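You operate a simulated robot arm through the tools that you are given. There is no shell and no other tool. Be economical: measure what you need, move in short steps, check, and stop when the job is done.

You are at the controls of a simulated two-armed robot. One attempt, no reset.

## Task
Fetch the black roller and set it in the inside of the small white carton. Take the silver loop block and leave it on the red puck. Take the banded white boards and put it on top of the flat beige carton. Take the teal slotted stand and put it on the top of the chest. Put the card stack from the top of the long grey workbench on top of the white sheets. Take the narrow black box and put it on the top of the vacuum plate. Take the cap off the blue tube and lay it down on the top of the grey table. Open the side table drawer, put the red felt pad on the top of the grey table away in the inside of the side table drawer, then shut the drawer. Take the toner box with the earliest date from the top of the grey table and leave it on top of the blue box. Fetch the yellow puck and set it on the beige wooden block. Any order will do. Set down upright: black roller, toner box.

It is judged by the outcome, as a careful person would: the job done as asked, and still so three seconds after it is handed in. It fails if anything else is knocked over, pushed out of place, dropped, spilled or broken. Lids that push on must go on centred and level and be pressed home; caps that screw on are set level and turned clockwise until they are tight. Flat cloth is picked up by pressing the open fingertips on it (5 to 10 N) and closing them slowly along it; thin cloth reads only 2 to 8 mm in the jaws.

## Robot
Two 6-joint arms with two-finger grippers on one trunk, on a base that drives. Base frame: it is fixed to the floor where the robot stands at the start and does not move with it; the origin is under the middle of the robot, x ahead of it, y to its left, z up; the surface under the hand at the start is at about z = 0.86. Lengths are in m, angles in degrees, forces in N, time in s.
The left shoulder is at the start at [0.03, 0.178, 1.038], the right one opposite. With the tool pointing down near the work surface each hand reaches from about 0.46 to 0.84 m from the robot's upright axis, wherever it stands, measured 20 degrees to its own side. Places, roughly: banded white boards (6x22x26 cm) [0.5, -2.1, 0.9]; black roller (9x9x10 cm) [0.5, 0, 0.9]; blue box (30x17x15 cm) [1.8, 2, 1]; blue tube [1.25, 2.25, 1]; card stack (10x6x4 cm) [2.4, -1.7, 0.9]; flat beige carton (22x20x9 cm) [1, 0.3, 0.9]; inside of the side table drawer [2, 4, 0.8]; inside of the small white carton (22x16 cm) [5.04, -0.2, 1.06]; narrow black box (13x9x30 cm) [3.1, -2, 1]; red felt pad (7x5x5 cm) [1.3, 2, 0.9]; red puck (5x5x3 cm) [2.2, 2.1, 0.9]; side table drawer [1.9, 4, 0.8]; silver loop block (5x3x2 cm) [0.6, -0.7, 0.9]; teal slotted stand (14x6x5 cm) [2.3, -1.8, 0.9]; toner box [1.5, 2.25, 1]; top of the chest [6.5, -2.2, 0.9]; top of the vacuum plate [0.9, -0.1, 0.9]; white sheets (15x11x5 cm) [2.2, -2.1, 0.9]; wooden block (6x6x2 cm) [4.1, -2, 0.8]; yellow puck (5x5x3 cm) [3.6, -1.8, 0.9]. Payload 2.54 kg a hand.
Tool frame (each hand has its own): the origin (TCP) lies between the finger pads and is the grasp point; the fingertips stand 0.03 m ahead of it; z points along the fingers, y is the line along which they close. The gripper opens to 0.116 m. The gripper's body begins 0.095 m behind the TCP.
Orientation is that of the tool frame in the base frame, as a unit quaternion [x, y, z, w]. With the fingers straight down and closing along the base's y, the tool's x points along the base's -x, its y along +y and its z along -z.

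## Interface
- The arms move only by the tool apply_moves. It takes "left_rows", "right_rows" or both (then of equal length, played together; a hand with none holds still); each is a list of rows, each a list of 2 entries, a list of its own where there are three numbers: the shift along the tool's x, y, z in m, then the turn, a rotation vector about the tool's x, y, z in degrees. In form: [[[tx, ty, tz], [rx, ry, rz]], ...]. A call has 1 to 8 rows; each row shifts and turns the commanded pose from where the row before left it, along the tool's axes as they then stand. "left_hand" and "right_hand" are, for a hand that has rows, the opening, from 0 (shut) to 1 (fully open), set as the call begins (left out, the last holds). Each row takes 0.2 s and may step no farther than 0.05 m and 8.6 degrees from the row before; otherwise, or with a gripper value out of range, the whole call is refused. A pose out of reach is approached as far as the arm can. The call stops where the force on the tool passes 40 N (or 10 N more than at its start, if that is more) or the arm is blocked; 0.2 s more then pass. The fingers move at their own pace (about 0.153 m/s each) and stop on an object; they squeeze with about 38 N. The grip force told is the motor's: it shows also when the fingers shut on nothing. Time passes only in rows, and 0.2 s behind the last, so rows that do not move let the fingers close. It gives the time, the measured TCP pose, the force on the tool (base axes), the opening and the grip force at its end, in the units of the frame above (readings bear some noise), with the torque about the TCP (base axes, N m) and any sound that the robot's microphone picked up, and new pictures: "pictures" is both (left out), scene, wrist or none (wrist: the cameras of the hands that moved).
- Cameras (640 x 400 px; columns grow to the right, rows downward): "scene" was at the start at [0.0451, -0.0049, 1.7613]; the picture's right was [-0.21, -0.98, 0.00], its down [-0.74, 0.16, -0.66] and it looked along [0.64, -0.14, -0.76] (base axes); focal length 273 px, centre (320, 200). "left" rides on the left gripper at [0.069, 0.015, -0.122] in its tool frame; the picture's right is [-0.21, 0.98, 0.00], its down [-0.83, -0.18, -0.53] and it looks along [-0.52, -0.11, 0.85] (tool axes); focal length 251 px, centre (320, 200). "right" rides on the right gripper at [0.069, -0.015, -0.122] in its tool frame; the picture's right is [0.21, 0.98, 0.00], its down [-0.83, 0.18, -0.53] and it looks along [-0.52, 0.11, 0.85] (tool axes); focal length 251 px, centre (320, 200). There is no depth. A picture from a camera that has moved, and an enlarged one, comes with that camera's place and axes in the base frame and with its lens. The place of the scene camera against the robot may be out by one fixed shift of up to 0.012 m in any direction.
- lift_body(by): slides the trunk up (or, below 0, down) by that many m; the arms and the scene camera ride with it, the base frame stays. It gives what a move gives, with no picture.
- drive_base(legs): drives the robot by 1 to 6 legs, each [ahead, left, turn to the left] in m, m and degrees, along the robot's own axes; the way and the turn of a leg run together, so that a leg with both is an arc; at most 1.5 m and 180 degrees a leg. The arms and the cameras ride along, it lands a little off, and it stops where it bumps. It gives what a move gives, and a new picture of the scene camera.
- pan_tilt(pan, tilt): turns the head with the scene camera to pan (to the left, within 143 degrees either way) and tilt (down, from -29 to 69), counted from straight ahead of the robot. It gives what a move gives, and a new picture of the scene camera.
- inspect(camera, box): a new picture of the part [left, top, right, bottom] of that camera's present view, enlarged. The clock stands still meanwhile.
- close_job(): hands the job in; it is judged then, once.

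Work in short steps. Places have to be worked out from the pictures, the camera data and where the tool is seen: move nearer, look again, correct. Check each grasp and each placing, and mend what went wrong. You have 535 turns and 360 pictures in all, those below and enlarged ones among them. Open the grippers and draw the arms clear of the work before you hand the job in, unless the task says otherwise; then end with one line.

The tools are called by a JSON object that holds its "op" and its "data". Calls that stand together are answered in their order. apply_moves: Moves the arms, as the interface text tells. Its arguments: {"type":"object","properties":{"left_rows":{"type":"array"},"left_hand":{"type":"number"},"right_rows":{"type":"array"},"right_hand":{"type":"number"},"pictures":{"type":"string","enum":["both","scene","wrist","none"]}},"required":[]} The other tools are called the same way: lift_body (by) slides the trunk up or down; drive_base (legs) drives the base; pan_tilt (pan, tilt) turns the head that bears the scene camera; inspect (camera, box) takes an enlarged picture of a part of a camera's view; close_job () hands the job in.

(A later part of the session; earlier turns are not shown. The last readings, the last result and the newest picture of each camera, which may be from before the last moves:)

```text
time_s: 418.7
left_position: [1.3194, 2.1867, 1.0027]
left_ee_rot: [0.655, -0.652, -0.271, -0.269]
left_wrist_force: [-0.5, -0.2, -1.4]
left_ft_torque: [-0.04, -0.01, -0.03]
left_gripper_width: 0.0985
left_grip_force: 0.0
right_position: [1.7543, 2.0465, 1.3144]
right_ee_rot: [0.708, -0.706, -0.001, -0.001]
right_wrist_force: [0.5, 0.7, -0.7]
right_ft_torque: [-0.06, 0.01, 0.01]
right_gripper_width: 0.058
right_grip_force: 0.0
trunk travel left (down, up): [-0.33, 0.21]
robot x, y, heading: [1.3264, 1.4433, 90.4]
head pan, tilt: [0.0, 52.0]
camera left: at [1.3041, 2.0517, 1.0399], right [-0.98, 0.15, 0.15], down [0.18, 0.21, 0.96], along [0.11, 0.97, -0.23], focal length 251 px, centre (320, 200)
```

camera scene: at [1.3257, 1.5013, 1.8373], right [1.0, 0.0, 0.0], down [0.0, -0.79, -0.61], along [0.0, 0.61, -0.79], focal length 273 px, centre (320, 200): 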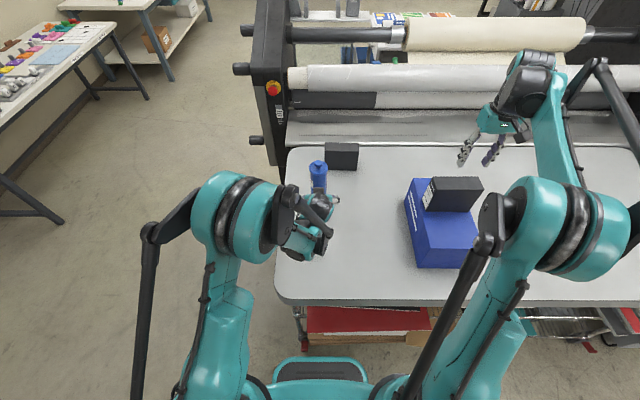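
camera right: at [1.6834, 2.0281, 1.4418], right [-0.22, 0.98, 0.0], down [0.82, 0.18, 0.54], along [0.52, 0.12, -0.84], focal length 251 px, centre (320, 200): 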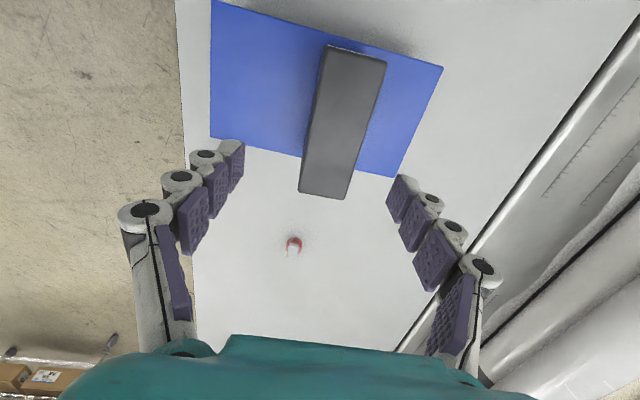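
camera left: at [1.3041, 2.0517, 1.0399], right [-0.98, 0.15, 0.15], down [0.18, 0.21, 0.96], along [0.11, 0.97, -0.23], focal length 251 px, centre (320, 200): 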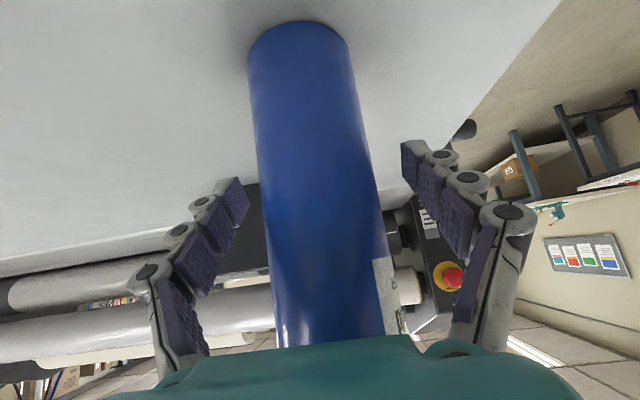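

Centered; close the left hand on the tube, and bring the right hand across above the knob.

{"op": "apply_moves", "data": {"left_rows": [[[0, 0, 0], [0, 0, 0]], [[0, 0, 0], [0, 0, 0]], [[0, 0, 0], [0, 0, 0]], [[0, 0, 0], [0, 0, 0]], [[0, 0, 0], [0, 0, 0]], [[0, 0, 0], [0, 0, 0]], [[0, 0, 0], [0, 0, 0]], [[0, 0, 0], [0, 0, 0]]], "left_hand": 0, "right_rows": [[[0, 0, 0], [0, 0, 0]], [[0, 0, 0], [0, 0, 0]], [[-0.015, 0.045, 0], [0, 0, 0]], [[-0.015, 0.045, 0], [0, 0, 0]], [[-0.015, 0.045, 0], [0, 0, 0]], [[-0.015, 0.045, 0], [0, 0, 0]], [[-0.015, 0.045, 0], [0, 0, 0]], [[-0.015, 0.045, 0], [0, 0, 0]]], "pictures": "scene"}}

```text
time_s: 420.5
left_position: [1.3175, 2.1832, 1.004]
left_ee_rot: [0.654, -0.652, -0.271, -0.271]
left_wrist_force: [2.1, -0.9, 6.6]
left_ft_torque: [0.19, 0.12, -0.09]
left_gripper_width: 0.0619
left_grip_force: 37.7
right_position: [1.4818, 2.1381, 1.3154]
right_ee_rot: [-0.706, 0.708, 0.0, 0.002]
right_wrist_force: [0.0, -0.8, 0.2]
right_ft_torque: [0.01, -0.05, -0.01]
right_gripper_width: 0.058
right_grip_force: 0.0
trunk travel left (down, up): [-0.33, 0.21]
robot x, y, heading: [1.3244, 1.4391, 90.1]
head pan, tilt: [0.0, 52.0]
camera scene: at [1.3227, 1.4973, 1.8375], right [1.0, 0.0, 0.0], down [0.0, -0.79, -0.62], along [0.0, 0.62, -0.79], focal length 273 px, centre (320, 200)
```

scene: 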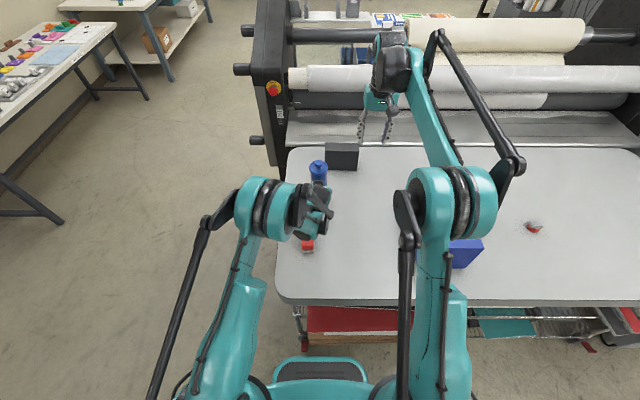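

Tube gripped (62 mm). Continue right hand over the knob.

{"op": "apply_moves", "data": {"right_rows": [[[-0.012, 0.041, 0], [0, 0, 0]], [[-0.012, 0.041, 0], [0, 0, 0]], [[-0.012, 0.041, 0], [0, 0, 0]], [[-0.012, 0.041, 0], [0, 0, 0]]], "pictures": "both"}}

```text
time_s: 421.5
left_position: [1.3175, 2.1841, 1.0043]
left_ee_rot: [0.654, -0.652, -0.272, -0.27]
left_wrist_force: [-0.4, -0.4, 9.8]
left_ft_torque: [0.19, 0.2, -0.12]
left_gripper_width: 0.0619
left_grip_force: 38.4
right_position: [1.3217, 2.17, 1.3153]
right_ee_rot: [-0.707, 0.707, 0.0, 0.002]
right_wrist_force: [0.2, -0.1, 0.6]
right_ft_torque: [0.0, 0.01, -0.02]
right_gripper_width: 0.0581
right_grip_force: 0.0
right hand out of reach, approached as far as the arm can: row 4
trunk travel left (down, up): [-0.33, 0.21]
robot x, y, heading: [1.3209, 1.4401, 90.1]
head pan, tilt: [0.0, 52.0]
camera scene: at [1.3233, 1.4972, 1.8375], right [1.0, 0.0, 0.0], down [0.0, -0.79, -0.62], along [0.0, 0.62, -0.79], focal length 273 px, centre (320, 200)
camera right: at [1.3373, 2.1007, 1.4375], right [-0.98, -0.22, 0.0], down [-0.18, 0.82, 0.54], along [-0.11, 0.52, -0.84], focal length 251 px, centre (320, 200)
```

scene: 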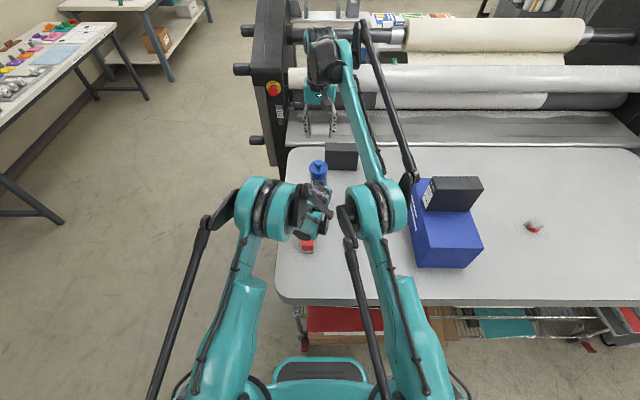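
right: 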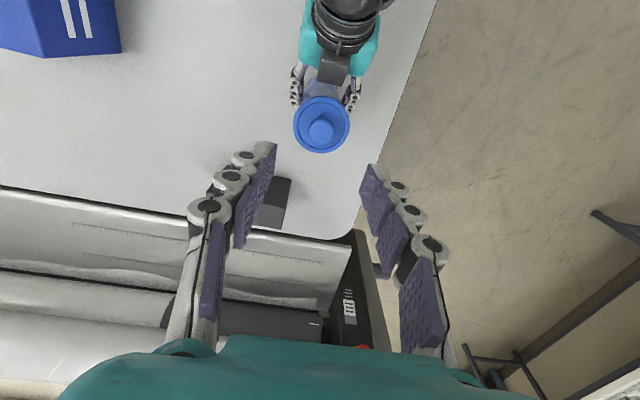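

Knob at (1.319,2.182). Lower the right hand toward it.

{"op": "apply_moves", "data": {"right_rows": [[[0, 0, 0.03], [0, 0, 0]], [[0, 0, 0.03], [0, 0, 0]], [[0, 0, 0.02], [0, 0, 0]]], "pictures": "wrist"}}

```text
time_s: 422.3
left_position: [1.3185, 2.1843, 1.004]
left_ee_rot: [0.655, -0.652, -0.272, -0.27]
left_wrist_force: [0.8, 0.2, 9.5]
left_ft_torque: [0.18, 0.06, 0.05]
left_gripper_width: 0.0619
left_grip_force: 38.1
right_position: [1.3237, 2.1722, 1.2331]
right_ee_rot: [0.708, -0.706, -0.001, -0.002]
right_wrist_force: [-1.2, 0.2, 0.1]
right_ft_torque: [0.0, 0.0, 0.0]
right_gripper_width: 0.0582
right_grip_force: 0.0
trunk travel left (down, up): [-0.33, 0.21]
robot x, y, heading: [1.3249, 1.4381, 90.1]
head pan, tilt: [0.0, 52.0]
camera right: at [1.3391, 2.1024, 1.3571], right [-0.98, -0.22, 0.0], down [-0.18, 0.82, 0.54], along [-0.12, 0.52, -0.84], focal length 251 px, centre (320, 200)
```

right: 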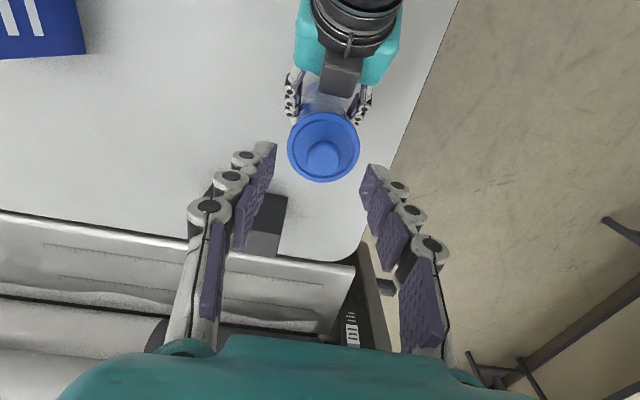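

{"op": "apply_moves", "data": {"right_rows": [[[-0.005, 0.003, 0.02], [0, 0, 0]], [[-0.005, 0.003, 0.02], [0, 0, 0]], [[0, 0, 0.015], [0, 0, 0]], [[0, 0, 0.006], [0, 0, 0]]], "pictures": "wrist"}}

{"op": "inspect", "data": {"camera": "scene", "box": [270, 130, 370, 220]}}

```text
time_s: 423.3
left_position: [1.3186, 2.1833, 1.0038]
left_ee_rot: [0.654, -0.652, -0.272, -0.27]
left_wrist_force: [1.2, 0.6, 10.1]
left_ft_torque: [0.12, 0.06, 0.05]
left_gripper_width: 0.0615
left_grip_force: 38.2
right_position: [1.3165, 2.1836, 1.1737]
right_ee_rot: [0.708, -0.706, -0.001, -0.002]
right_wrist_force: [-0.7, 1.1, 0.2]
right_ft_torque: [0.0, 0.02, -0.01]
right_gripper_width: 0.058
right_grip_force: 0.0
trunk travel left (down, up): [-0.33, 0.21]
robot x, y, heading: [1.3248, 1.4484, 90.1]
head pan, tilt: [0.0, 52.0]
camera right: at [1.3326, 2.1139, 1.2958], right [-0.98, -0.22, 0.0], down [-0.18, 0.82, 0.54], along [-0.11, 0.52, -0.84], focal length 251 px, centre (320, 200)
```

right: 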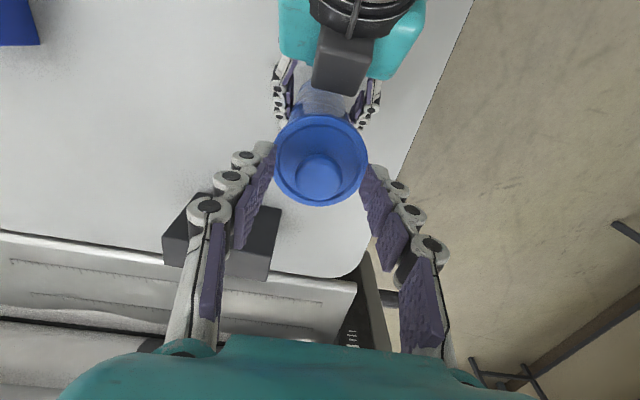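

```text
4.44 times, centred on (320, 175) of scene
camera zoom: at [1.3241, 1.4975, 1.8375], right [1.0, 0.0, 0.0], down [0.0, -0.79, -0.62], along [0.0, 0.62, -0.79], focal length 1214 px, centre (320, 311)
```

zoom: 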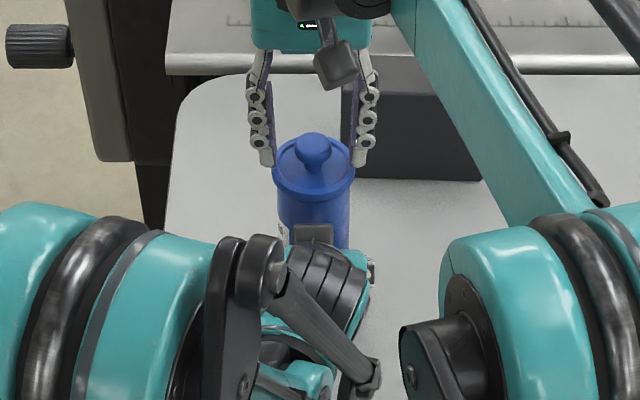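

Fingers flank the knob, tips just above the lip. Close the right hand.

{"op": "apply_moves", "data": {"right_rows": [[[0, 0, 0], [0, 0, 0]], [[0, 0, 0], [0, 0, 0]], [[0, 0, 0], [0, 0, 0]]], "right_hand": 0, "pictures": "none"}}

{"op": "inspect", "data": {"camera": "right", "box": [220, 60, 420, 260]}}

```text
time_s: 424.1
left_position: [1.3172, 2.1837, 1.004]
left_ee_rot: [0.654, -0.652, -0.271, -0.27]
left_wrist_force: [0.6, 1.0, 8.6]
left_ft_torque: [0.08, 0.16, -0.01]
left_gripper_width: 0.0621
left_grip_force: 38.3
right_position: [1.3186, 2.1829, 1.1726]
right_ee_rot: [0.708, -0.706, -0.001, -0.002]
right_wrist_force: [0.0, -1.1, 1.8]
right_ft_torque: [0.0, -0.03, 0.04]
right_gripper_width: 0.0265
right_grip_force: 37.6
trunk travel left (down, up): [-0.33, 0.21]
robot x, y, heading: [1.3267, 1.4397, 89.8]
head pan, tilt: [0.0, 52.0]
```

```text
2.00 times, centred on (320, 160) of right
camera zoom: at [1.3326, 2.1139, 1.296], right [-0.98, -0.22, 0.0], down [-0.18, 0.82, 0.54], along [-0.11, 0.52, -0.84], focal length 503 px, centre (320, 280)
```

zoom: 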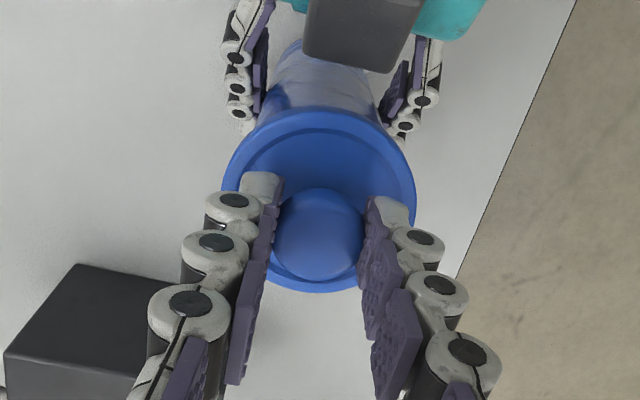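

Knob held (26.5 mm). Try pulling straight up a few millimetres.

{"op": "apply_moves", "data": {"right_rows": [[[0, 0, -0.003], [0, 0, 0]], [[0, 0, -0.004], [0, 0, 0]], [[0, 0, -0.005], [0, 0, 0]]], "pictures": "none"}}

{"op": "inspect", "data": {"camera": "scene", "box": [270, 130, 370, 220]}}

```text
time_s: 424.9
left_position: [1.3168, 2.1838, 1.0036]
left_ee_rot: [0.655, -0.651, -0.272, -0.27]
left_wrist_force: [1.2, 0.0, 8.6]
left_ft_torque: [0.0, 0.17, 0.06]
left_gripper_width: 0.0619
left_grip_force: 38.0
right_position: [1.3177, 2.1831, 1.1841]
right_ee_rot: [0.708, -0.706, -0.002, 0.0]
right_wrist_force: [-0.7, -0.6, -0.4]
right_ft_torque: [0.01, 0.0, -0.01]
right_gripper_width: 0.0263
right_grip_force: 38.5
trunk travel left (down, up): [-0.33, 0.21]
robot x, y, heading: [1.326, 1.4396, 90.3]
head pan, tilt: [0.0, 52.0]
heard: snap
```

```text
4.44 times, centred on (320, 175) of scene
camera zoom: at [1.3241, 1.4976, 1.8375], right [1.0, 0.0, 0.0], down [0.0, -0.79, -0.62], along [0.0, 0.62, -0.79], focal length 1214 px, centre (320, 311)
```

zoom: 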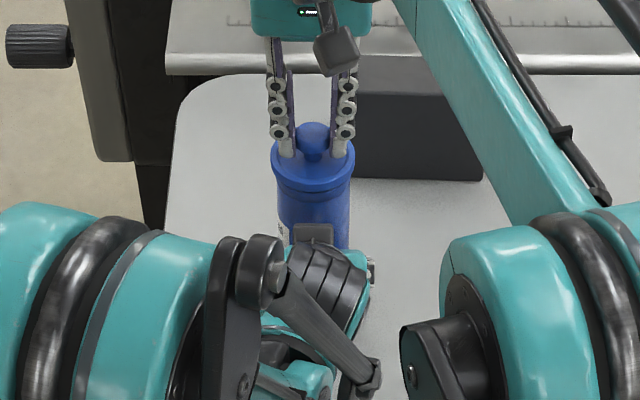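

A snap — the cap came free. Raise it clear of the tube and look.

{"op": "apply_moves", "data": {"right_rows": [[[0, 0, -0.02], [0, 0, 0]], [[0, 0, -0.03], [0, 0, 0]], [[0, 0, -0.03], [0, 0, 0]]], "pictures": "none"}}

{"op": "inspect", "data": {"camera": "scene", "box": [270, 110, 370, 200]}}

```text
time_s: 425.7
left_position: [1.3173, 2.184, 1.0054]
left_ee_rot: [0.655, -0.651, -0.272, -0.269]
left_wrist_force: [0.0, -0.4, 9.4]
left_ft_torque: [-0.02, 0.14, 0.04]
left_gripper_width: 0.062
left_grip_force: 38.4
right_position: [1.3183, 2.1831, 1.2647]
right_ee_rot: [0.708, -0.706, -0.001, -0.001]
right_wrist_force: [-0.2, -0.6, -0.2]
right_ft_torque: [-0.02, 0.01, 0.01]
right_gripper_width: 0.0263
right_grip_force: 37.9
trunk travel left (down, up): [-0.33, 0.21]
robot x, y, heading: [1.3278, 1.4405, 90.2]
head pan, tilt: [0.0, 52.0]
```

```text
4.44 times, centred on (320, 155) of scene
camera zoom: at [1.3239, 1.4976, 1.8375], right [1.0, 0.0, 0.0], down [0.0, -0.79, -0.62], along [0.0, 0.62, -0.79], focal length 1214 px, centre (320, 400)
```

zoom: 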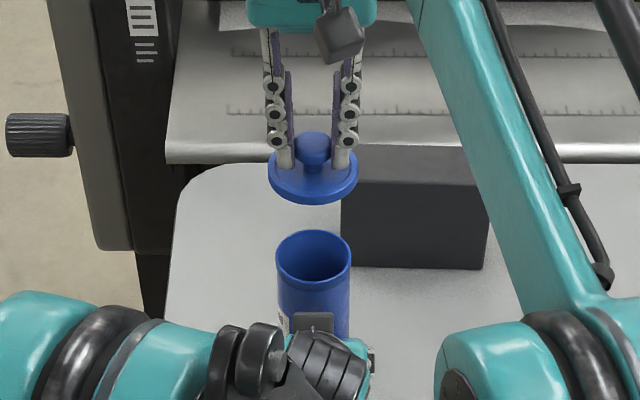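

The tube is open. Carry the cap to free table space at ≈(1.52,2.10) and lower.

{"op": "apply_moves", "data": {"right_rows": [[[0.014, -0.04, 0], [0, 0, 0]], [[0.014, -0.04, 0], [0, 0, 0]], [[0.014, -0.04, 0], [0, 0, 0]], [[0.014, -0.04, 0.01], [0, 0, 0]], [[0.014, -0.04, 0.02], [0, 0, 0]], [[0, 0, 0.04], [0, 0, 0]], [[0, 0, 0.045], [0, 0, 0]], [[0, 0, 0.045], [0, 0, 0]]], "pictures": "none"}}

{"op": "apply_moves", "data": {"right_rows": [[[0, 0, 0.04], [0, 0, 0]], [[0, 0, 0.035], [0, 0, 0]], [[0, 0, 0.02], [0, 0, 0]]], "pictures": "scene"}}

```text
time_s: 427.5
left_position: [1.317, 2.1842, 1.0038]
left_ee_rot: [0.654, -0.652, -0.272, -0.27]
left_wrist_force: [0.5, -1.2, 5.5]
left_ft_torque: [-0.01, 0.1, 0.04]
left_gripper_width: 0.0618
left_grip_force: 37.2
right_position: [1.5155, 2.1126, 1.1048]
right_ee_rot: [0.707, -0.707, -0.001, -0.002]
right_wrist_force: [-0.2, -1.2, -0.3]
right_ft_torque: [0.01, 0.02, 0.01]
right_gripper_width: 0.0263
right_grip_force: 38.1
trunk travel left (down, up): [-0.33, 0.21]
robot x, y, heading: [1.326, 1.4436, 90.3]
head pan, tilt: [0.0, 52.0]
```

```text
time_s: 428.3
left_position: [1.3182, 2.1846, 1.0036]
left_ee_rot: [0.655, -0.651, -0.272, -0.27]
left_wrist_force: [-0.9, -2.6, 6.3]
left_ft_torque: [-0.01, 0.08, 0.05]
left_gripper_width: 0.0618
left_grip_force: 37.8
right_position: [1.5165, 2.1125, 1.0084]
right_ee_rot: [0.707, -0.707, -0.001, -0.002]
right_wrist_force: [0.1, -1.0, -0.5]
right_ft_torque: [0.01, 0.03, -0.02]
right_gripper_width: 0.0263
right_grip_force: 38.6
trunk travel left (down, up): [-0.33, 0.21]
robot x, y, heading: [1.3262, 1.444, 90.2]
head pan, tilt: [0.0, 52.0]
camera scene: at [1.3241, 1.4977, 1.8375], right [1.0, 0.0, 0.0], down [0.0, -0.79, -0.62], along [0.0, 0.62, -0.79], focal length 273 px, centre (320, 200)
```

scene: 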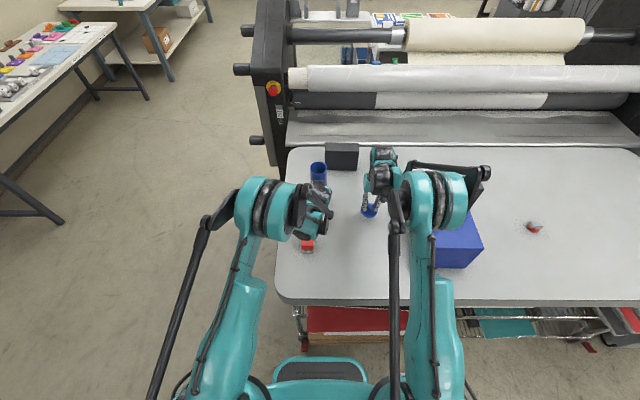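

Check clearance between the right elbow and the toner box before going lower.

{"op": "inspect", "data": {"camera": "scene", "box": [340, 130, 500, 290]}}

{"op": "inspect", "data": {"camera": "right", "box": [0, 0, 640, 400]}}

```text
2.50 times, centred on (420, 210) of scene
camera zoom: at [1.3241, 1.4977, 1.8375], right [1.0, 0.0, 0.0], down [0.0, -0.79, -0.62], along [0.0, 0.62, -0.79], focal length 683 px, centre (70, 175)
```

zoom: 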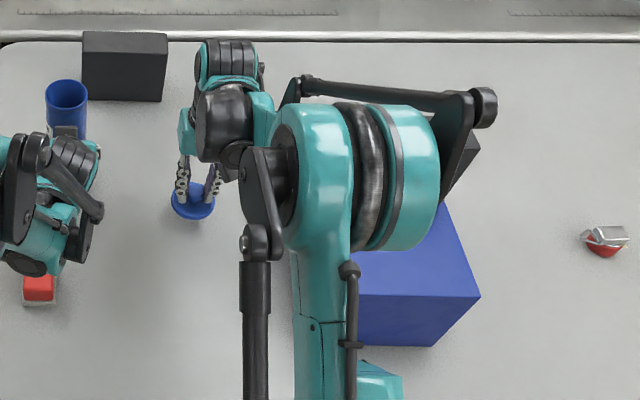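

```text
1.00 times, centred on (320, 200) of right (not enlarged: the box is as wide or as high as the picture)
camera zoom: at [1.5316, 2.044, 1.1305], right [-0.98, -0.22, 0.0], down [-0.18, 0.82, 0.54], along [-0.11, 0.52, -0.84], focal length 251 px, centre (320, 200)
```

zoom: 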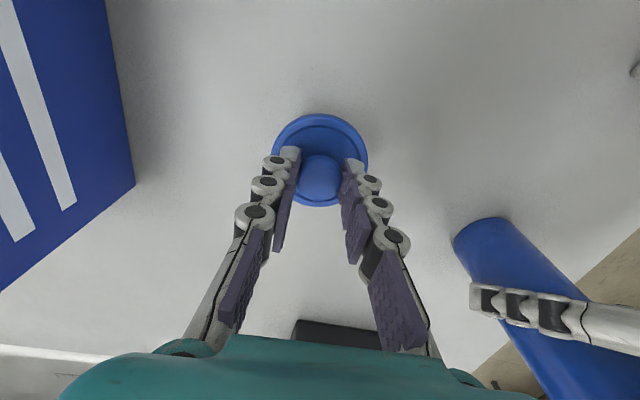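

Elbow is about 10 cm above the toner. Lower the cap to the table.

{"op": "apply_moves", "data": {"right_rows": [[[0, 0, 0.012], [0, 0, 0]], [[0, 0, 0.01], [0, 0, 0]], [[0, 0, 0.006], [0, 0, 0]]], "pictures": "none"}}

{"op": "apply_moves", "data": {"right_rows": [[[0, 0, 0.006], [0, 0, 0]], [[0, 0, 0], [0, 0, 0]]], "pictures": "none"}}

{"op": "inspect", "data": {"camera": "scene", "box": [340, 170, 420, 240]}}

```text
time_s: 429.1
left_position: [1.3183, 2.1848, 1.0047]
left_ee_rot: [0.655, -0.652, -0.271, -0.269]
left_wrist_force: [0.9, -2.8, 5.4]
left_ft_torque: [-0.03, 0.11, 0.07]
left_gripper_width: 0.0618
left_grip_force: 38.2
right_position: [1.5157, 2.1139, 0.981]
right_ee_rot: [0.708, -0.707, -0.001, -0.001]
right_wrist_force: [-0.7, -0.7, -0.9]
right_ft_torque: [-0.03, -0.02, 0.0]
right_gripper_width: 0.0262
right_grip_force: 38.5
trunk travel left (down, up): [-0.33, 0.21]
robot x, y, heading: [1.3289, 1.4427, 90.2]
head pan, tilt: [0.0, 52.0]
```

```text
time_s: 429.7
left_position: [1.3186, 2.1847, 1.0048]
left_ee_rot: [0.655, -0.652, -0.272, -0.269]
left_wrist_force: [0.2, -2.5, 5.2]
left_ft_torque: [-0.05, 0.09, 0.01]
left_gripper_width: 0.062
left_grip_force: 37.9
right_position: [1.516, 2.113, 0.9747]
right_ee_rot: [0.708, -0.707, 0.0, -0.001]
right_wrist_force: [-0.5, -0.3, 0.1]
right_ft_torque: [-0.01, 0.01, 0.02]
right_gripper_width: 0.0262
right_grip_force: 37.9
trunk travel left (down, up): [-0.33, 0.21]
robot x, y, heading: [1.331, 1.4434, 90.1]
head pan, tilt: [0.0, 52.0]
```

```text
5.71 times, centred on (380, 205) of scene
camera zoom: at [1.3241, 1.4978, 1.8374], right [1.0, 0.0, 0.0], down [0.0, -0.79, -0.62], along [0.0, 0.62, -0.79], focal length 1561 px, centre (-23, 171)
```

zoom: 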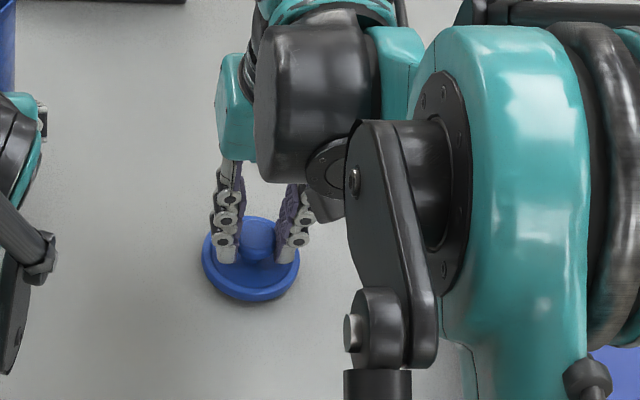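

{"op": "apply_moves", "data": {"right_rows": [[[0, 0, 0.003], [0, 0, 0]], [[0, 0, 0.003], [0, 0, 0]]], "pictures": "none"}}

{"op": "apply_moves", "data": {"right_rows": [[[0, 0, 0.004], [0, 0, 0]], [[0, 0, 0], [0, 0, 0]]], "pictures": "none"}}

{"op": "apply_moves", "data": {"right_rows": [[[0, 0, 0.003], [0, 0, 0]], [[0, 0, 0], [0, 0, 0]]], "pictures": "none"}}

```text
time_s: 430.3
left_position: [1.3181, 2.1846, 1.0032]
left_ee_rot: [0.655, -0.652, -0.272, -0.27]
left_wrist_force: [-0.9, -1.3, 5.2]
left_ft_torque: [-0.02, 0.12, 0.03]
left_gripper_width: 0.0619
left_grip_force: 38.2
right_position: [1.5169, 2.1148, 0.9682]
right_ee_rot: [0.708, -0.706, 0.0, -0.002]
right_wrist_force: [0.0, 0.7, -1.5]
right_ft_torque: [-0.03, 0.0, 0.02]
right_gripper_width: 0.0264
right_grip_force: 38.1
trunk travel left (down, up): [-0.33, 0.21]
robot x, y, heading: [1.3258, 1.4424, 90.0]
head pan, tilt: [0.0, 52.0]
```

```text
time_s: 431.1
left_position: [1.3176, 2.1829, 1.0027]
left_ee_rot: [0.654, -0.652, -0.271, -0.27]
left_wrist_force: [0.3, -0.1, 0.7]
left_ft_torque: [-0.01, 0.01, 0.02]
left_gripper_width: 0.0617
left_grip_force: 37.9
right_position: [1.5167, 2.114, 0.966]
right_ee_rot: [0.708, -0.706, -0.001, -0.003]
right_wrist_force: [-0.7, -4.2, 18.3]
right_ft_torque: [-0.03, -0.08, 0.01]
right_gripper_width: 0.0268
right_grip_force: 37.7
trunk travel left (down, up): [-0.33, 0.21]
robot x, y, heading: [1.3246, 1.4442, 90.3]
head pan, tilt: [0.0, 52.0]
stopped in row 2 (right hand): the force on the tool passed its limit at 41 N (the readings are from after the stop); the commanded pose is now the measured one
```

```text
time_s: 431.5
left_position: [1.3167, 2.182, 1.0049]
left_ee_rot: [0.655, -0.651, -0.271, -0.27]
left_wrist_force: [0.4, -0.6, -0.2]
left_ft_torque: [0.02, -0.02, 0.0]
left_gripper_width: 0.0617
left_grip_force: 37.9
right_position: [1.5152, 2.1141, 0.9658]
right_ee_rot: [0.708, -0.707, -0.001, -0.004]
right_wrist_force: [-3.0, -6.6, 22.3]
right_ft_torque: [0.07, -0.05, -0.05]
right_gripper_width: 0.0268
right_grip_force: 37.8
trunk travel left (down, up): [-0.33, 0.21]
robot x, y, heading: [1.3232, 1.4384, 90.3]
head pan, tilt: [0.0, 52.0]
stopped in row 2 (right hand): the force on the tool passed its limit at 44 N (the readings are from after the stop); the commanded pose is now the measured one
```

Cap is on the table. Ease, open the right hand and rise.

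{"op": "apply_moves", "data": {"right_rows": [[[0, 0, -0.002], [0, 0, 0]], [[0, 0, 0], [0, 0, 0]]], "pictures": "none"}}

{"op": "apply_moves", "data": {"right_rows": [[[0, 0, 0], [0, 0, 0]], [[0, 0, 0], [0, 0, 0]], [[0, 0, -0.03], [0, 0, 0]], [[0, 0, -0.045], [0, 0, 0]], [[0, 0, -0.045], [0, 0, 0]], [[0, 0, -0.045], [0, 0, 0]], [[0, 0, -0.045], [0, 0, 0]], [[0, -0.03, -0.04], [0, 0, 0]]], "right_hand": 0.5, "pictures": "scene"}}

{"op": "inspect", "data": {"camera": "scene", "box": [280, 140, 480, 290]}}

```text
time_s: 432.1
left_position: [1.3169, 2.184, 1.0035]
left_ee_rot: [0.655, -0.651, -0.272, -0.269]
left_wrist_force: [-2.2, -2.5, 8.7]
left_ft_torque: [-0.05, 0.31, 0.13]
left_gripper_width: 0.0619
left_grip_force: 38.0
right_position: [1.5182, 2.1171, 0.9662]
right_ee_rot: [0.708, -0.706, -0.003, -0.002]
right_wrist_force: [-1.3, 0.2, -0.7]
right_ft_torque: [-0.01, 0.01, -0.01]
right_gripper_width: 0.0274
right_grip_force: 38.1
trunk travel left (down, up): [-0.33, 0.21]
robot x, y, heading: [1.3255, 1.4421, 90.2]
head pan, tilt: [0.0, 52.0]
```

```text
time_s: 433.9
left_position: [1.3184, 2.1844, 1.004]
left_ee_rot: [0.655, -0.652, -0.272, -0.27]
left_wrist_force: [-3.1, -2.1, 12.0]
left_ft_torque: [0.01, -0.05, 0.11]
left_gripper_width: 0.0618
left_grip_force: 37.4
right_position: [1.5507, 2.1108, 1.219]
right_ee_rot: [0.708, -0.706, -0.002, -0.003]
right_wrist_force: [-0.3, -0.5, 0.8]
right_ft_torque: [0.02, 0.02, -0.03]
right_gripper_width: 0.0578
right_grip_force: 0.2
trunk travel left (down, up): [-0.33, 0.21]
robot x, y, heading: [1.325, 1.4394, 90.1]
head pan, tilt: [0.0, 52.0]
camera scene: at [1.3256, 1.4969, 1.8375], right [1.0, 0.0, 0.0], down [0.0, -0.79, -0.62], along [0.0, 0.62, -0.79], focal length 273 px, centre (320, 200)
```

scene: 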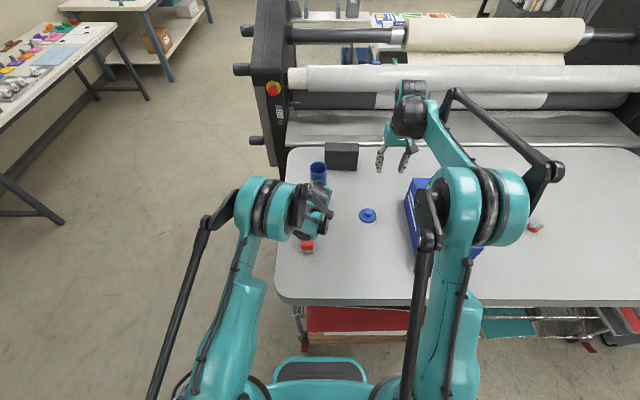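

```text
2.67 times, centred on (380, 215) of scene
camera zoom: at [1.3256, 1.4969, 1.8375], right [1.0, 0.0, 0.0], down [0.0, -0.79, -0.62], along [0.0, 0.62, -0.79], focal length 729 px, centre (160, 160)
```

zoom: 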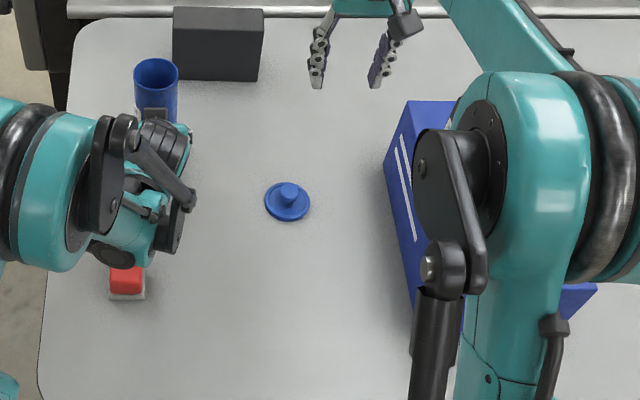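

Cap lies flat. Now release the tube and withdraw the left hand along its approach.

{"op": "apply_moves", "data": {"left_rows": [[[0, 0, 0], [0, 0, 0]], [[0, 0, 0], [0, 0, 0]], [[0, 0, 0], [0, 0, 0]], [[0, 0, -0.04], [0, 0, 0]], [[0, 0, -0.045], [0, 0, 0]], [[0, 0, -0.045], [0, 0, 0]], [[0, 0, -0.045], [0, 0, 0]], [[0, 0, -0.045], [0, 0, 0]]], "left_hand": 0.85, "right_rows": [[[0, 0, 0], [0, 0, 0]], [[0, 0, 0], [0, 0, 0]], [[0, 0, 0], [0, 0, 0]], [[0, 0, -0.02], [0, 0, 0]], [[0.03, 0, -0.03], [0, 0, 0]], [[0.04, 0, -0.02], [0, 0, 0]], [[0.04, 0, 0], [0, 0, 0]], [[0.04, 0, 0], [0, 0, 0]]], "pictures": "scene"}}

{"op": "inspect", "data": {"camera": "scene", "box": [270, 140, 490, 290]}}

```text
time_s: 435.7
left_position: [1.3174, 2.0299, 1.1602]
left_ee_rot: [0.654, -0.652, -0.271, -0.27]
left_wrist_force: [-0.4, -0.3, 0.6]
left_ft_torque: [0.03, -0.01, 0.0]
left_gripper_width: 0.0986
left_grip_force: 0.3
right_position: [1.5457, 1.9623, 1.2876]
right_ee_rot: [0.708, -0.706, -0.001, -0.004]
right_wrist_force: [-0.5, 0.0, 0.7]
right_ft_torque: [0.11, -0.04, -0.01]
right_gripper_width: 0.0579
right_grip_force: 0.0
trunk travel left (down, up): [-0.33, 0.21]
robot x, y, heading: [1.3243, 1.4413, 90.5]
head pan, tilt: [0.0, 52.0]
camera scene: at [1.3234, 1.4934, 1.8376], right [1.0, 0.0, 0.0], down [0.0, -0.79, -0.62], along [0.0, 0.62, -0.79], focal length 273 px, centre (320, 200)
```

scene: 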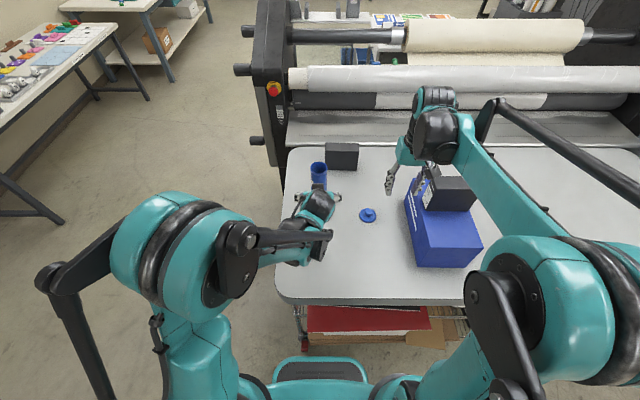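

```text
2.67 times, centred on (380, 215) of scene
camera zoom: at [1.3234, 1.4934, 1.8376], right [1.0, 0.0, 0.0], down [0.0, -0.79, -0.62], along [0.0, 0.62, -0.79], focal length 729 px, centre (160, 160)
```

zoom: 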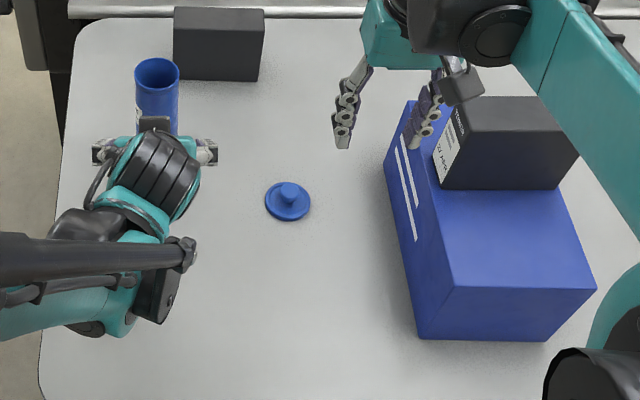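

All good. Restore the left hand to vertical and raise it, then look at the felt pad.

{"op": "apply_moves", "data": {"left_rows": [[[0, 0, -0.02], [0, 7.5, 0]], [[0, 0, -0.02], [0, 7.5, 0]], [[0, 0, -0.02], [0, 7.5, 0]], [[0, 0, -0.02], [0, 7.5, 0]], [[0, 0, -0.02], [0, 7.5, 0]], [[0, 0, -0.02], [0, 7.5, 0]]], "pictures": "wrist"}}

```text
time_s: 437.1
left_position: [1.3175, 1.9784, 1.2656]
left_ee_rot: [0.709, -0.706, 0.001, 0.002]
left_wrist_force: [-0.5, -0.1, -0.7]
left_ft_torque: [0.0, 0.03, 0.0]
left_gripper_width: 0.0987
left_grip_force: 0.0
right_position: [1.5452, 1.9651, 1.2857]
right_ee_rot: [0.708, -0.706, -0.002, -0.003]
right_wrist_force: [-0.6, 0.0, 0.7]
right_ft_torque: [-0.02, -0.02, 0.04]
right_gripper_width: 0.0579
right_grip_force: 0.1
trunk travel left (down, up): [-0.33, 0.21]
robot x, y, heading: [1.3252, 1.4419, 90.0]
head pan, tilt: [0.0, 52.0]
camera left: at [1.3032, 1.9095, 1.3879], right [-0.98, 0.21, 0.0], down [0.18, 0.83, 0.53], along [0.11, 0.52, -0.85], focal length 251 px, centre (320, 200)
```

left: 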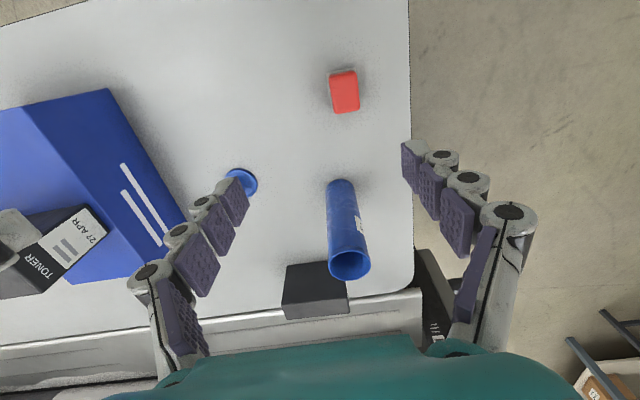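

Pad at (1.279,1.980), 5 cm wide across x. Descend on it.

{"op": "apply_moves", "data": {"left_rows": [[[0, 0.0064, 0.044], [0, 0, 0]], [[0, 0.0064, 0.044], [0, 0, 0]], [[0, 0.0064, 0.044], [0, 0, 0]], [[0, 0.0064, 0.044], [0, 0, 0]], [[0, 0.0064, 0.044], [0, 0, 0]], [[0, 0.0064, 0.035], [0, 0, 0]]], "left_hand": 0.75, "pictures": "wrist"}}

```text
time_s: 438.5
left_position: [1.279, 1.979, 1.007]
left_ee_rot: [0.708, -0.706, 0.0, 0.0]
left_wrist_force: [-0.2, 0.1, 0.1]
left_ft_torque: [0.01, -0.03, 0.01]
left_gripper_width: 0.087
left_grip_force: 0.1
right_position: [1.546, 1.9659, 1.2854]
right_ee_rot: [0.708, -0.706, -0.001, -0.003]
right_wrist_force: [0.2, 0.7, -0.2]
right_ft_torque: [-0.04, -0.04, -0.01]
right_gripper_width: 0.0577
right_grip_force: 0.0
trunk travel left (down, up): [-0.33, 0.21]
robot x, y, heading: [1.3298, 1.44, 90.1]
head pan, tilt: [0.0, 52.0]
camera left: at [1.2655, 1.911, 1.1292], right [-0.98, 0.21, 0.0], down [0.18, 0.83, 0.53], along [0.11, 0.52, -0.85], focal length 251 px, centre (320, 200)
```

left: 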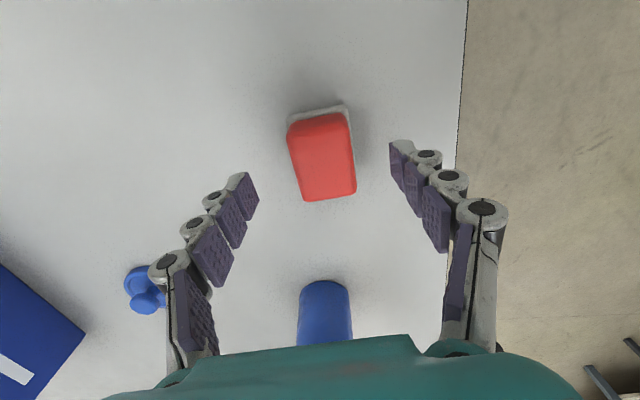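

{"op": "apply_moves", "data": {"left_rows": [[[0, 0, 0.025], [0, 0, 0]], [[0, 0, 0.02], [0, 0, 0]], [[0, 0, 0.007], [0, 0, 0]]], "pictures": "none"}}

{"op": "apply_moves", "data": {"left_rows": [[[0, 0, 0], [0, 0, 0]], [[0, 0, 0], [0, 0, 0]], [[0, 0, 0], [0, 0, 0]]], "left_hand": 0, "pictures": "wrist"}}

```text
time_s: 439.3
left_position: [1.2792, 1.9769, 0.9562]
left_ee_rot: [0.709, -0.706, 0.001, 0.0]
left_wrist_force: [0.0, -0.4, -1.0]
left_ft_torque: [-0.02, 0.0, 0.0]
left_gripper_width: 0.0867
left_grip_force: 0.1
right_position: [1.5439, 1.9645, 1.2857]
right_ee_rot: [0.707, -0.707, -0.002, -0.002]
right_wrist_force: [-0.1, 0.1, 0.3]
right_ft_torque: [0.0, 0.04, 0.0]
right_gripper_width: 0.0581
right_grip_force: 0.0
trunk travel left (down, up): [-0.33, 0.21]
robot x, y, heading: [1.3255, 1.4383, 89.9]
head pan, tilt: [0.0, 52.0]
```

```text
time_s: 440.1
left_position: [1.2801, 1.9772, 0.9576]
left_ee_rot: [0.709, -0.705, 0.001, 0.001]
left_wrist_force: [0.0, -0.5, 0.0]
left_ft_torque: [-0.02, -0.03, 0.0]
left_gripper_width: 0.0485
left_grip_force: 38.1
right_position: [1.5448, 1.9643, 1.2862]
right_ee_rot: [0.708, -0.706, -0.002, -0.003]
right_wrist_force: [0.0, -0.4, 0.1]
right_ft_torque: [-0.02, -0.01, 0.02]
right_gripper_width: 0.0581
right_grip_force: 0.0
trunk travel left (down, up): [-0.33, 0.21]
robot x, y, heading: [1.3221, 1.4384, 90.2]
head pan, tilt: [0.0, 52.0]
camera left: at [1.2658, 1.9084, 1.0783], right [-0.98, 0.21, 0.0], down [0.18, 0.83, 0.53], along [0.11, 0.52, -0.85], focal length 251 px, centre (320, 200)
```

left: 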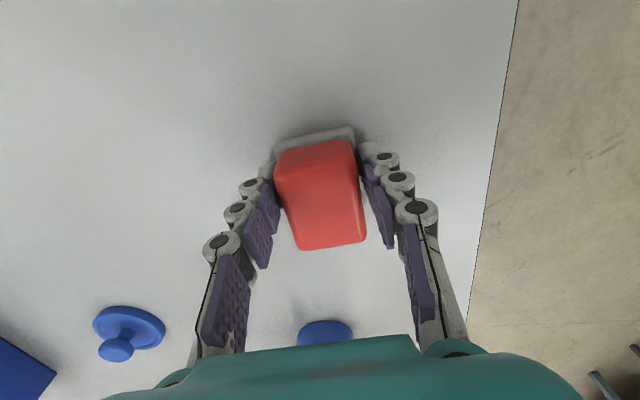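

Pad held (48 mm). Lift it, drive round the laminator's left end and look for the drawer table.

{"op": "apply_moves", "data": {"left_rows": [[[0, 0, -0.02], [0, 0, 0]], [[0, 0, -0.045], [0, 0, 0]], [[0, 0, -0.045], [0, 0, 0]], [[0, 0, -0.045], [0, 0, 0]], [[0, 0, -0.045], [0, 0, 0]], [[0, 0, -0.045], [0, 0, 0]], [[0, 0, -0.045], [0, 0, 0]]], "pictures": "none"}}

{"op": "drive_base", "data": {"legs": [[-0.35, 0, 0], [0, 1.1, 0], [1.4, 0, 0], [0.9, 0, 0]]}}

{"op": "pan_tilt", "data": {"pan": -45, "tilt": 30}}

```text
time_s: 441.7
left_position: [1.2796, 1.975, 1.2459]
left_ee_rot: [0.709, -0.705, 0.0, 0.0]
left_wrist_force: [0.4, 0.2, -0.1]
left_ft_torque: [0.04, -0.04, 0.02]
left_gripper_width: 0.0487
left_grip_force: 38.2
right_position: [1.5441, 1.964, 1.2863]
right_ee_rot: [0.708, -0.706, -0.002, -0.004]
right_wrist_force: [0.6, -0.5, 0.3]
right_ft_torque: [0.02, -0.03, 0.02]
right_gripper_width: 0.0579
right_grip_force: 0.1
trunk travel left (down, up): [-0.33, 0.21]
robot x, y, heading: [1.323, 1.4466, 90.4]
head pan, tilt: [0.0, 52.0]
```

```text
time_s: 460.1
left_position: [0.2334, 3.9498, 1.2441]
left_ee_rot: [-0.703, 0.711, 0.0, 0.0]
left_wrist_force: [-0.2, -0.1, -0.4]
left_ft_torque: [-0.01, 0.01, 0.0]
left_gripper_width: 0.049
left_grip_force: 38.0
right_position: [0.4991, 3.9332, 1.2858]
right_ee_rot: [-0.703, 0.711, 0.001, 0.003]
right_wrist_force: [0.3, -1.0, -0.7]
right_ft_torque: [0.01, -0.01, -0.02]
right_gripper_width: 0.0581
right_grip_force: 0.2
trunk travel left (down, up): [-0.33, 0.21]
robot x, y, heading: [0.2715, 3.4074, 89.5]
head pan, tilt: [0.0, 52.0]
camera scene: at [0.2699, 3.4712, 1.8374], right [1.0, -0.01, 0.0], down [-0.01, -0.79, -0.62], along [0.01, 0.62, -0.79], focal length 273 px, centre (320, 200)
```

scene: 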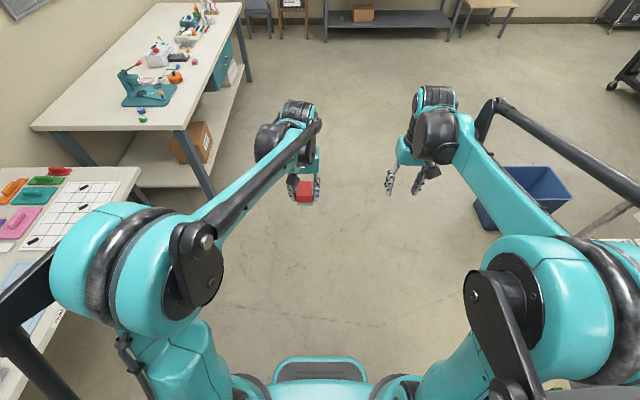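

```text
time_s: 461.2
left_position: [0.233, 3.9491, 1.2446]
left_ee_rot: [-0.702, 0.712, 0.0, 0.0]
left_wrist_force: [0.3, -0.3, -1.1]
left_ft_torque: [0.0, -0.02, 0.02]
left_gripper_width: 0.0487
left_grip_force: 37.8
right_position: [0.4996, 3.9339, 1.2853]
right_ee_rot: [-0.703, 0.712, 0.002, 0.002]
right_wrist_force: [0.3, -0.3, 0.6]
right_ft_torque: [-0.03, 0.0, 0.0]
right_gripper_width: 0.0581
right_grip_force: 0.0
trunk travel left (down, up): [-0.33, 0.21]
robot x, y, heading: [0.2732, 3.4119, 89.4]
head pan, tilt: [-45.0, 30.0]
camera scene: at [0.3337, 3.4593, 1.8695], right [0.7, -0.72, 0.0], down [-0.36, -0.35, -0.87], along [0.62, 0.6, -0.5], focal length 273 px, centre (320, 200)
```

scene: 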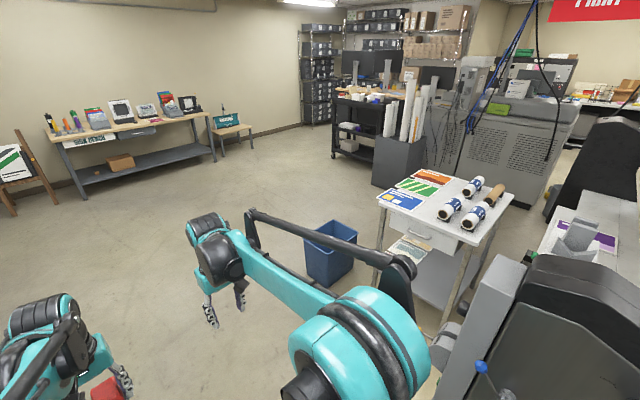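

The side table's drawer faces −x (front at x≈1.9, y≈3.67–4.37). Zoom on its handle.

{"op": "inspect", "data": {"camera": "scene", "box": [360, 160, 520, 290]}}

```text
3.08 times, centred on (440, 225) of scene
camera zoom: at [0.3337, 3.4593, 1.8695], right [0.7, -0.72, 0.0], down [-0.36, -0.35, -0.87], along [0.62, 0.6, -0.5], focal length 841 px, centre (-49, 123)
```

zoom: 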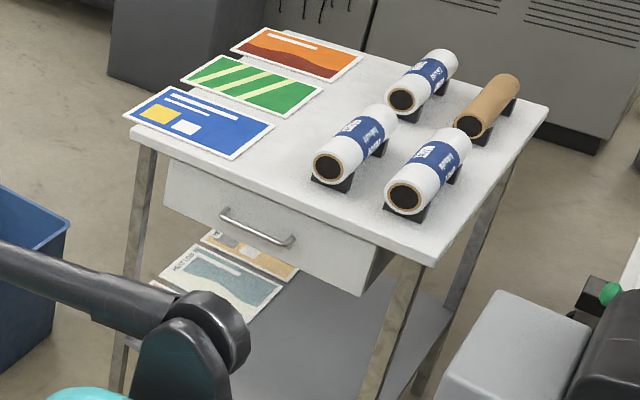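

Handle bar at ≈(1.87,4.005,0.745), along y. Drive to face it, staying ~0.9 m off, and lower the trunk.

{"op": "drive_base", "data": {"legs": [[0.76, 0, 0], [0, 0, -89.5], [0.7, 0, 0]]}}

{"op": "lift_body", "data": {"by": -0.2}}

{"op": "pan_tilt", "data": {"pan": 0, "tilt": 45}}

```text
time_s: 472.6
left_position: [1.5156, 4.2888, 1.2445]
left_ee_rot: [-0.027, 1.0, 0.0, -0.001]
left_wrist_force: [0.2, -0.3, -0.4]
left_ft_torque: [0.02, 0.01, -0.03]
left_gripper_width: 0.0488
left_grip_force: 37.9
right_position: [1.5173, 4.0232, 1.2858]
right_ee_rot: [-0.026, 1.0, -0.001, 0.003]
right_wrist_force: [-0.5, 0.0, 0.8]
right_ft_torque: [-0.01, 0.03, 0.0]
right_gripper_width: 0.0581
right_grip_force: 0.1
trunk travel left (down, up): [-0.33, 0.21]
robot x, y, heading: [0.9802, 4.218, 3.0]
head pan, tilt: [-45.0, 30.0]
camera scene: at [1.0205, 4.166, 1.8696], right [-0.67, -0.74, 0.0], down [-0.37, 0.33, -0.87], along [0.64, -0.58, -0.5], focal length 273 px, centre (320, 200)
```

scene: 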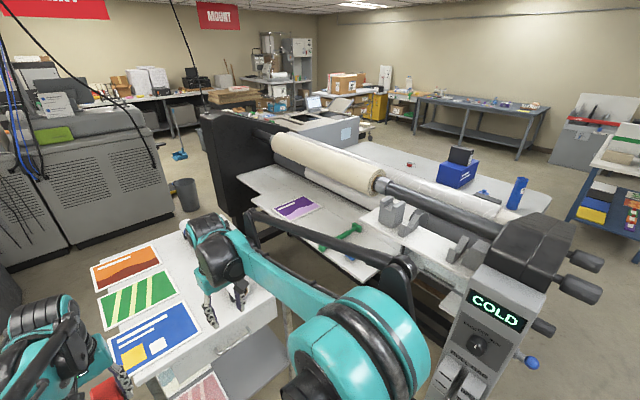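

```text
time_s: 474.8
left_position: [1.5157, 4.2878, 1.0455]
left_ee_rot: [-0.027, 1.0, 0.0, -0.001]
left_wrist_force: [0.8, 0.0, 0.6]
left_ft_torque: [0.01, -0.01, -0.02]
left_gripper_width: 0.0486
left_grip_force: 37.3
right_position: [1.5175, 4.0225, 1.0878]
right_ee_rot: [-0.025, 1.0, -0.001, 0.003]
right_wrist_force: [0.1, -0.8, 0.2]
right_ft_torque: [0.05, 0.02, 0.01]
right_gripper_width: 0.0582
right_grip_force: 0.0
trunk travel left (down, up): [-0.13, 0.41]
robot x, y, heading: [0.9836, 4.2156, 2.9]
head pan, tilt: [-45.0, 30.0]
```

```text
time_s: 475.9
left_position: [1.5165, 4.2896, 1.0452]
left_ee_rot: [-0.026, 1.0, -0.001, 0.0]
left_wrist_force: [0.1, 1.0, -0.4]
left_ft_torque: [-0.01, 0.02, 0.0]
left_gripper_width: 0.0486
left_grip_force: 38.0
right_position: [1.5185, 4.023, 1.0858]
right_ee_rot: [-0.025, 1.0, -0.001, 0.004]
right_wrist_force: [0.5, 0.7, -0.4]
right_ft_torque: [-0.01, 0.02, 0.0]
right_gripper_width: 0.0578
right_grip_force: 0.0
trunk travel left (down, up): [-0.13, 0.41]
robot x, y, heading: [0.9827, 4.2208, 2.9]
head pan, tilt: [0.0, 45.0]
camera scene: at [1.0342, 4.2306, 1.647], right [0.05, -1.0, 0.0], down [-0.71, -0.04, -0.71], along [0.71, 0.04, -0.71], focal length 273 px, centre (320, 200)
```

scene: 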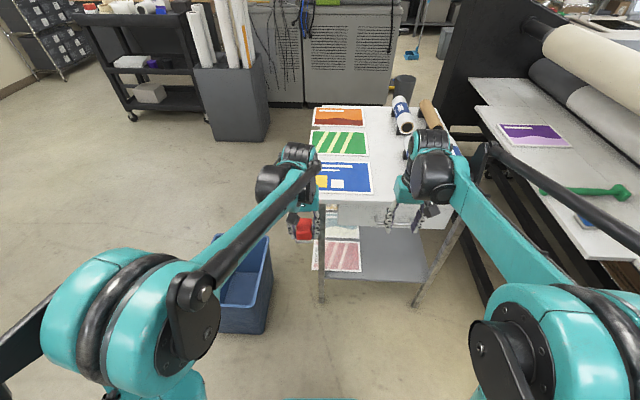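

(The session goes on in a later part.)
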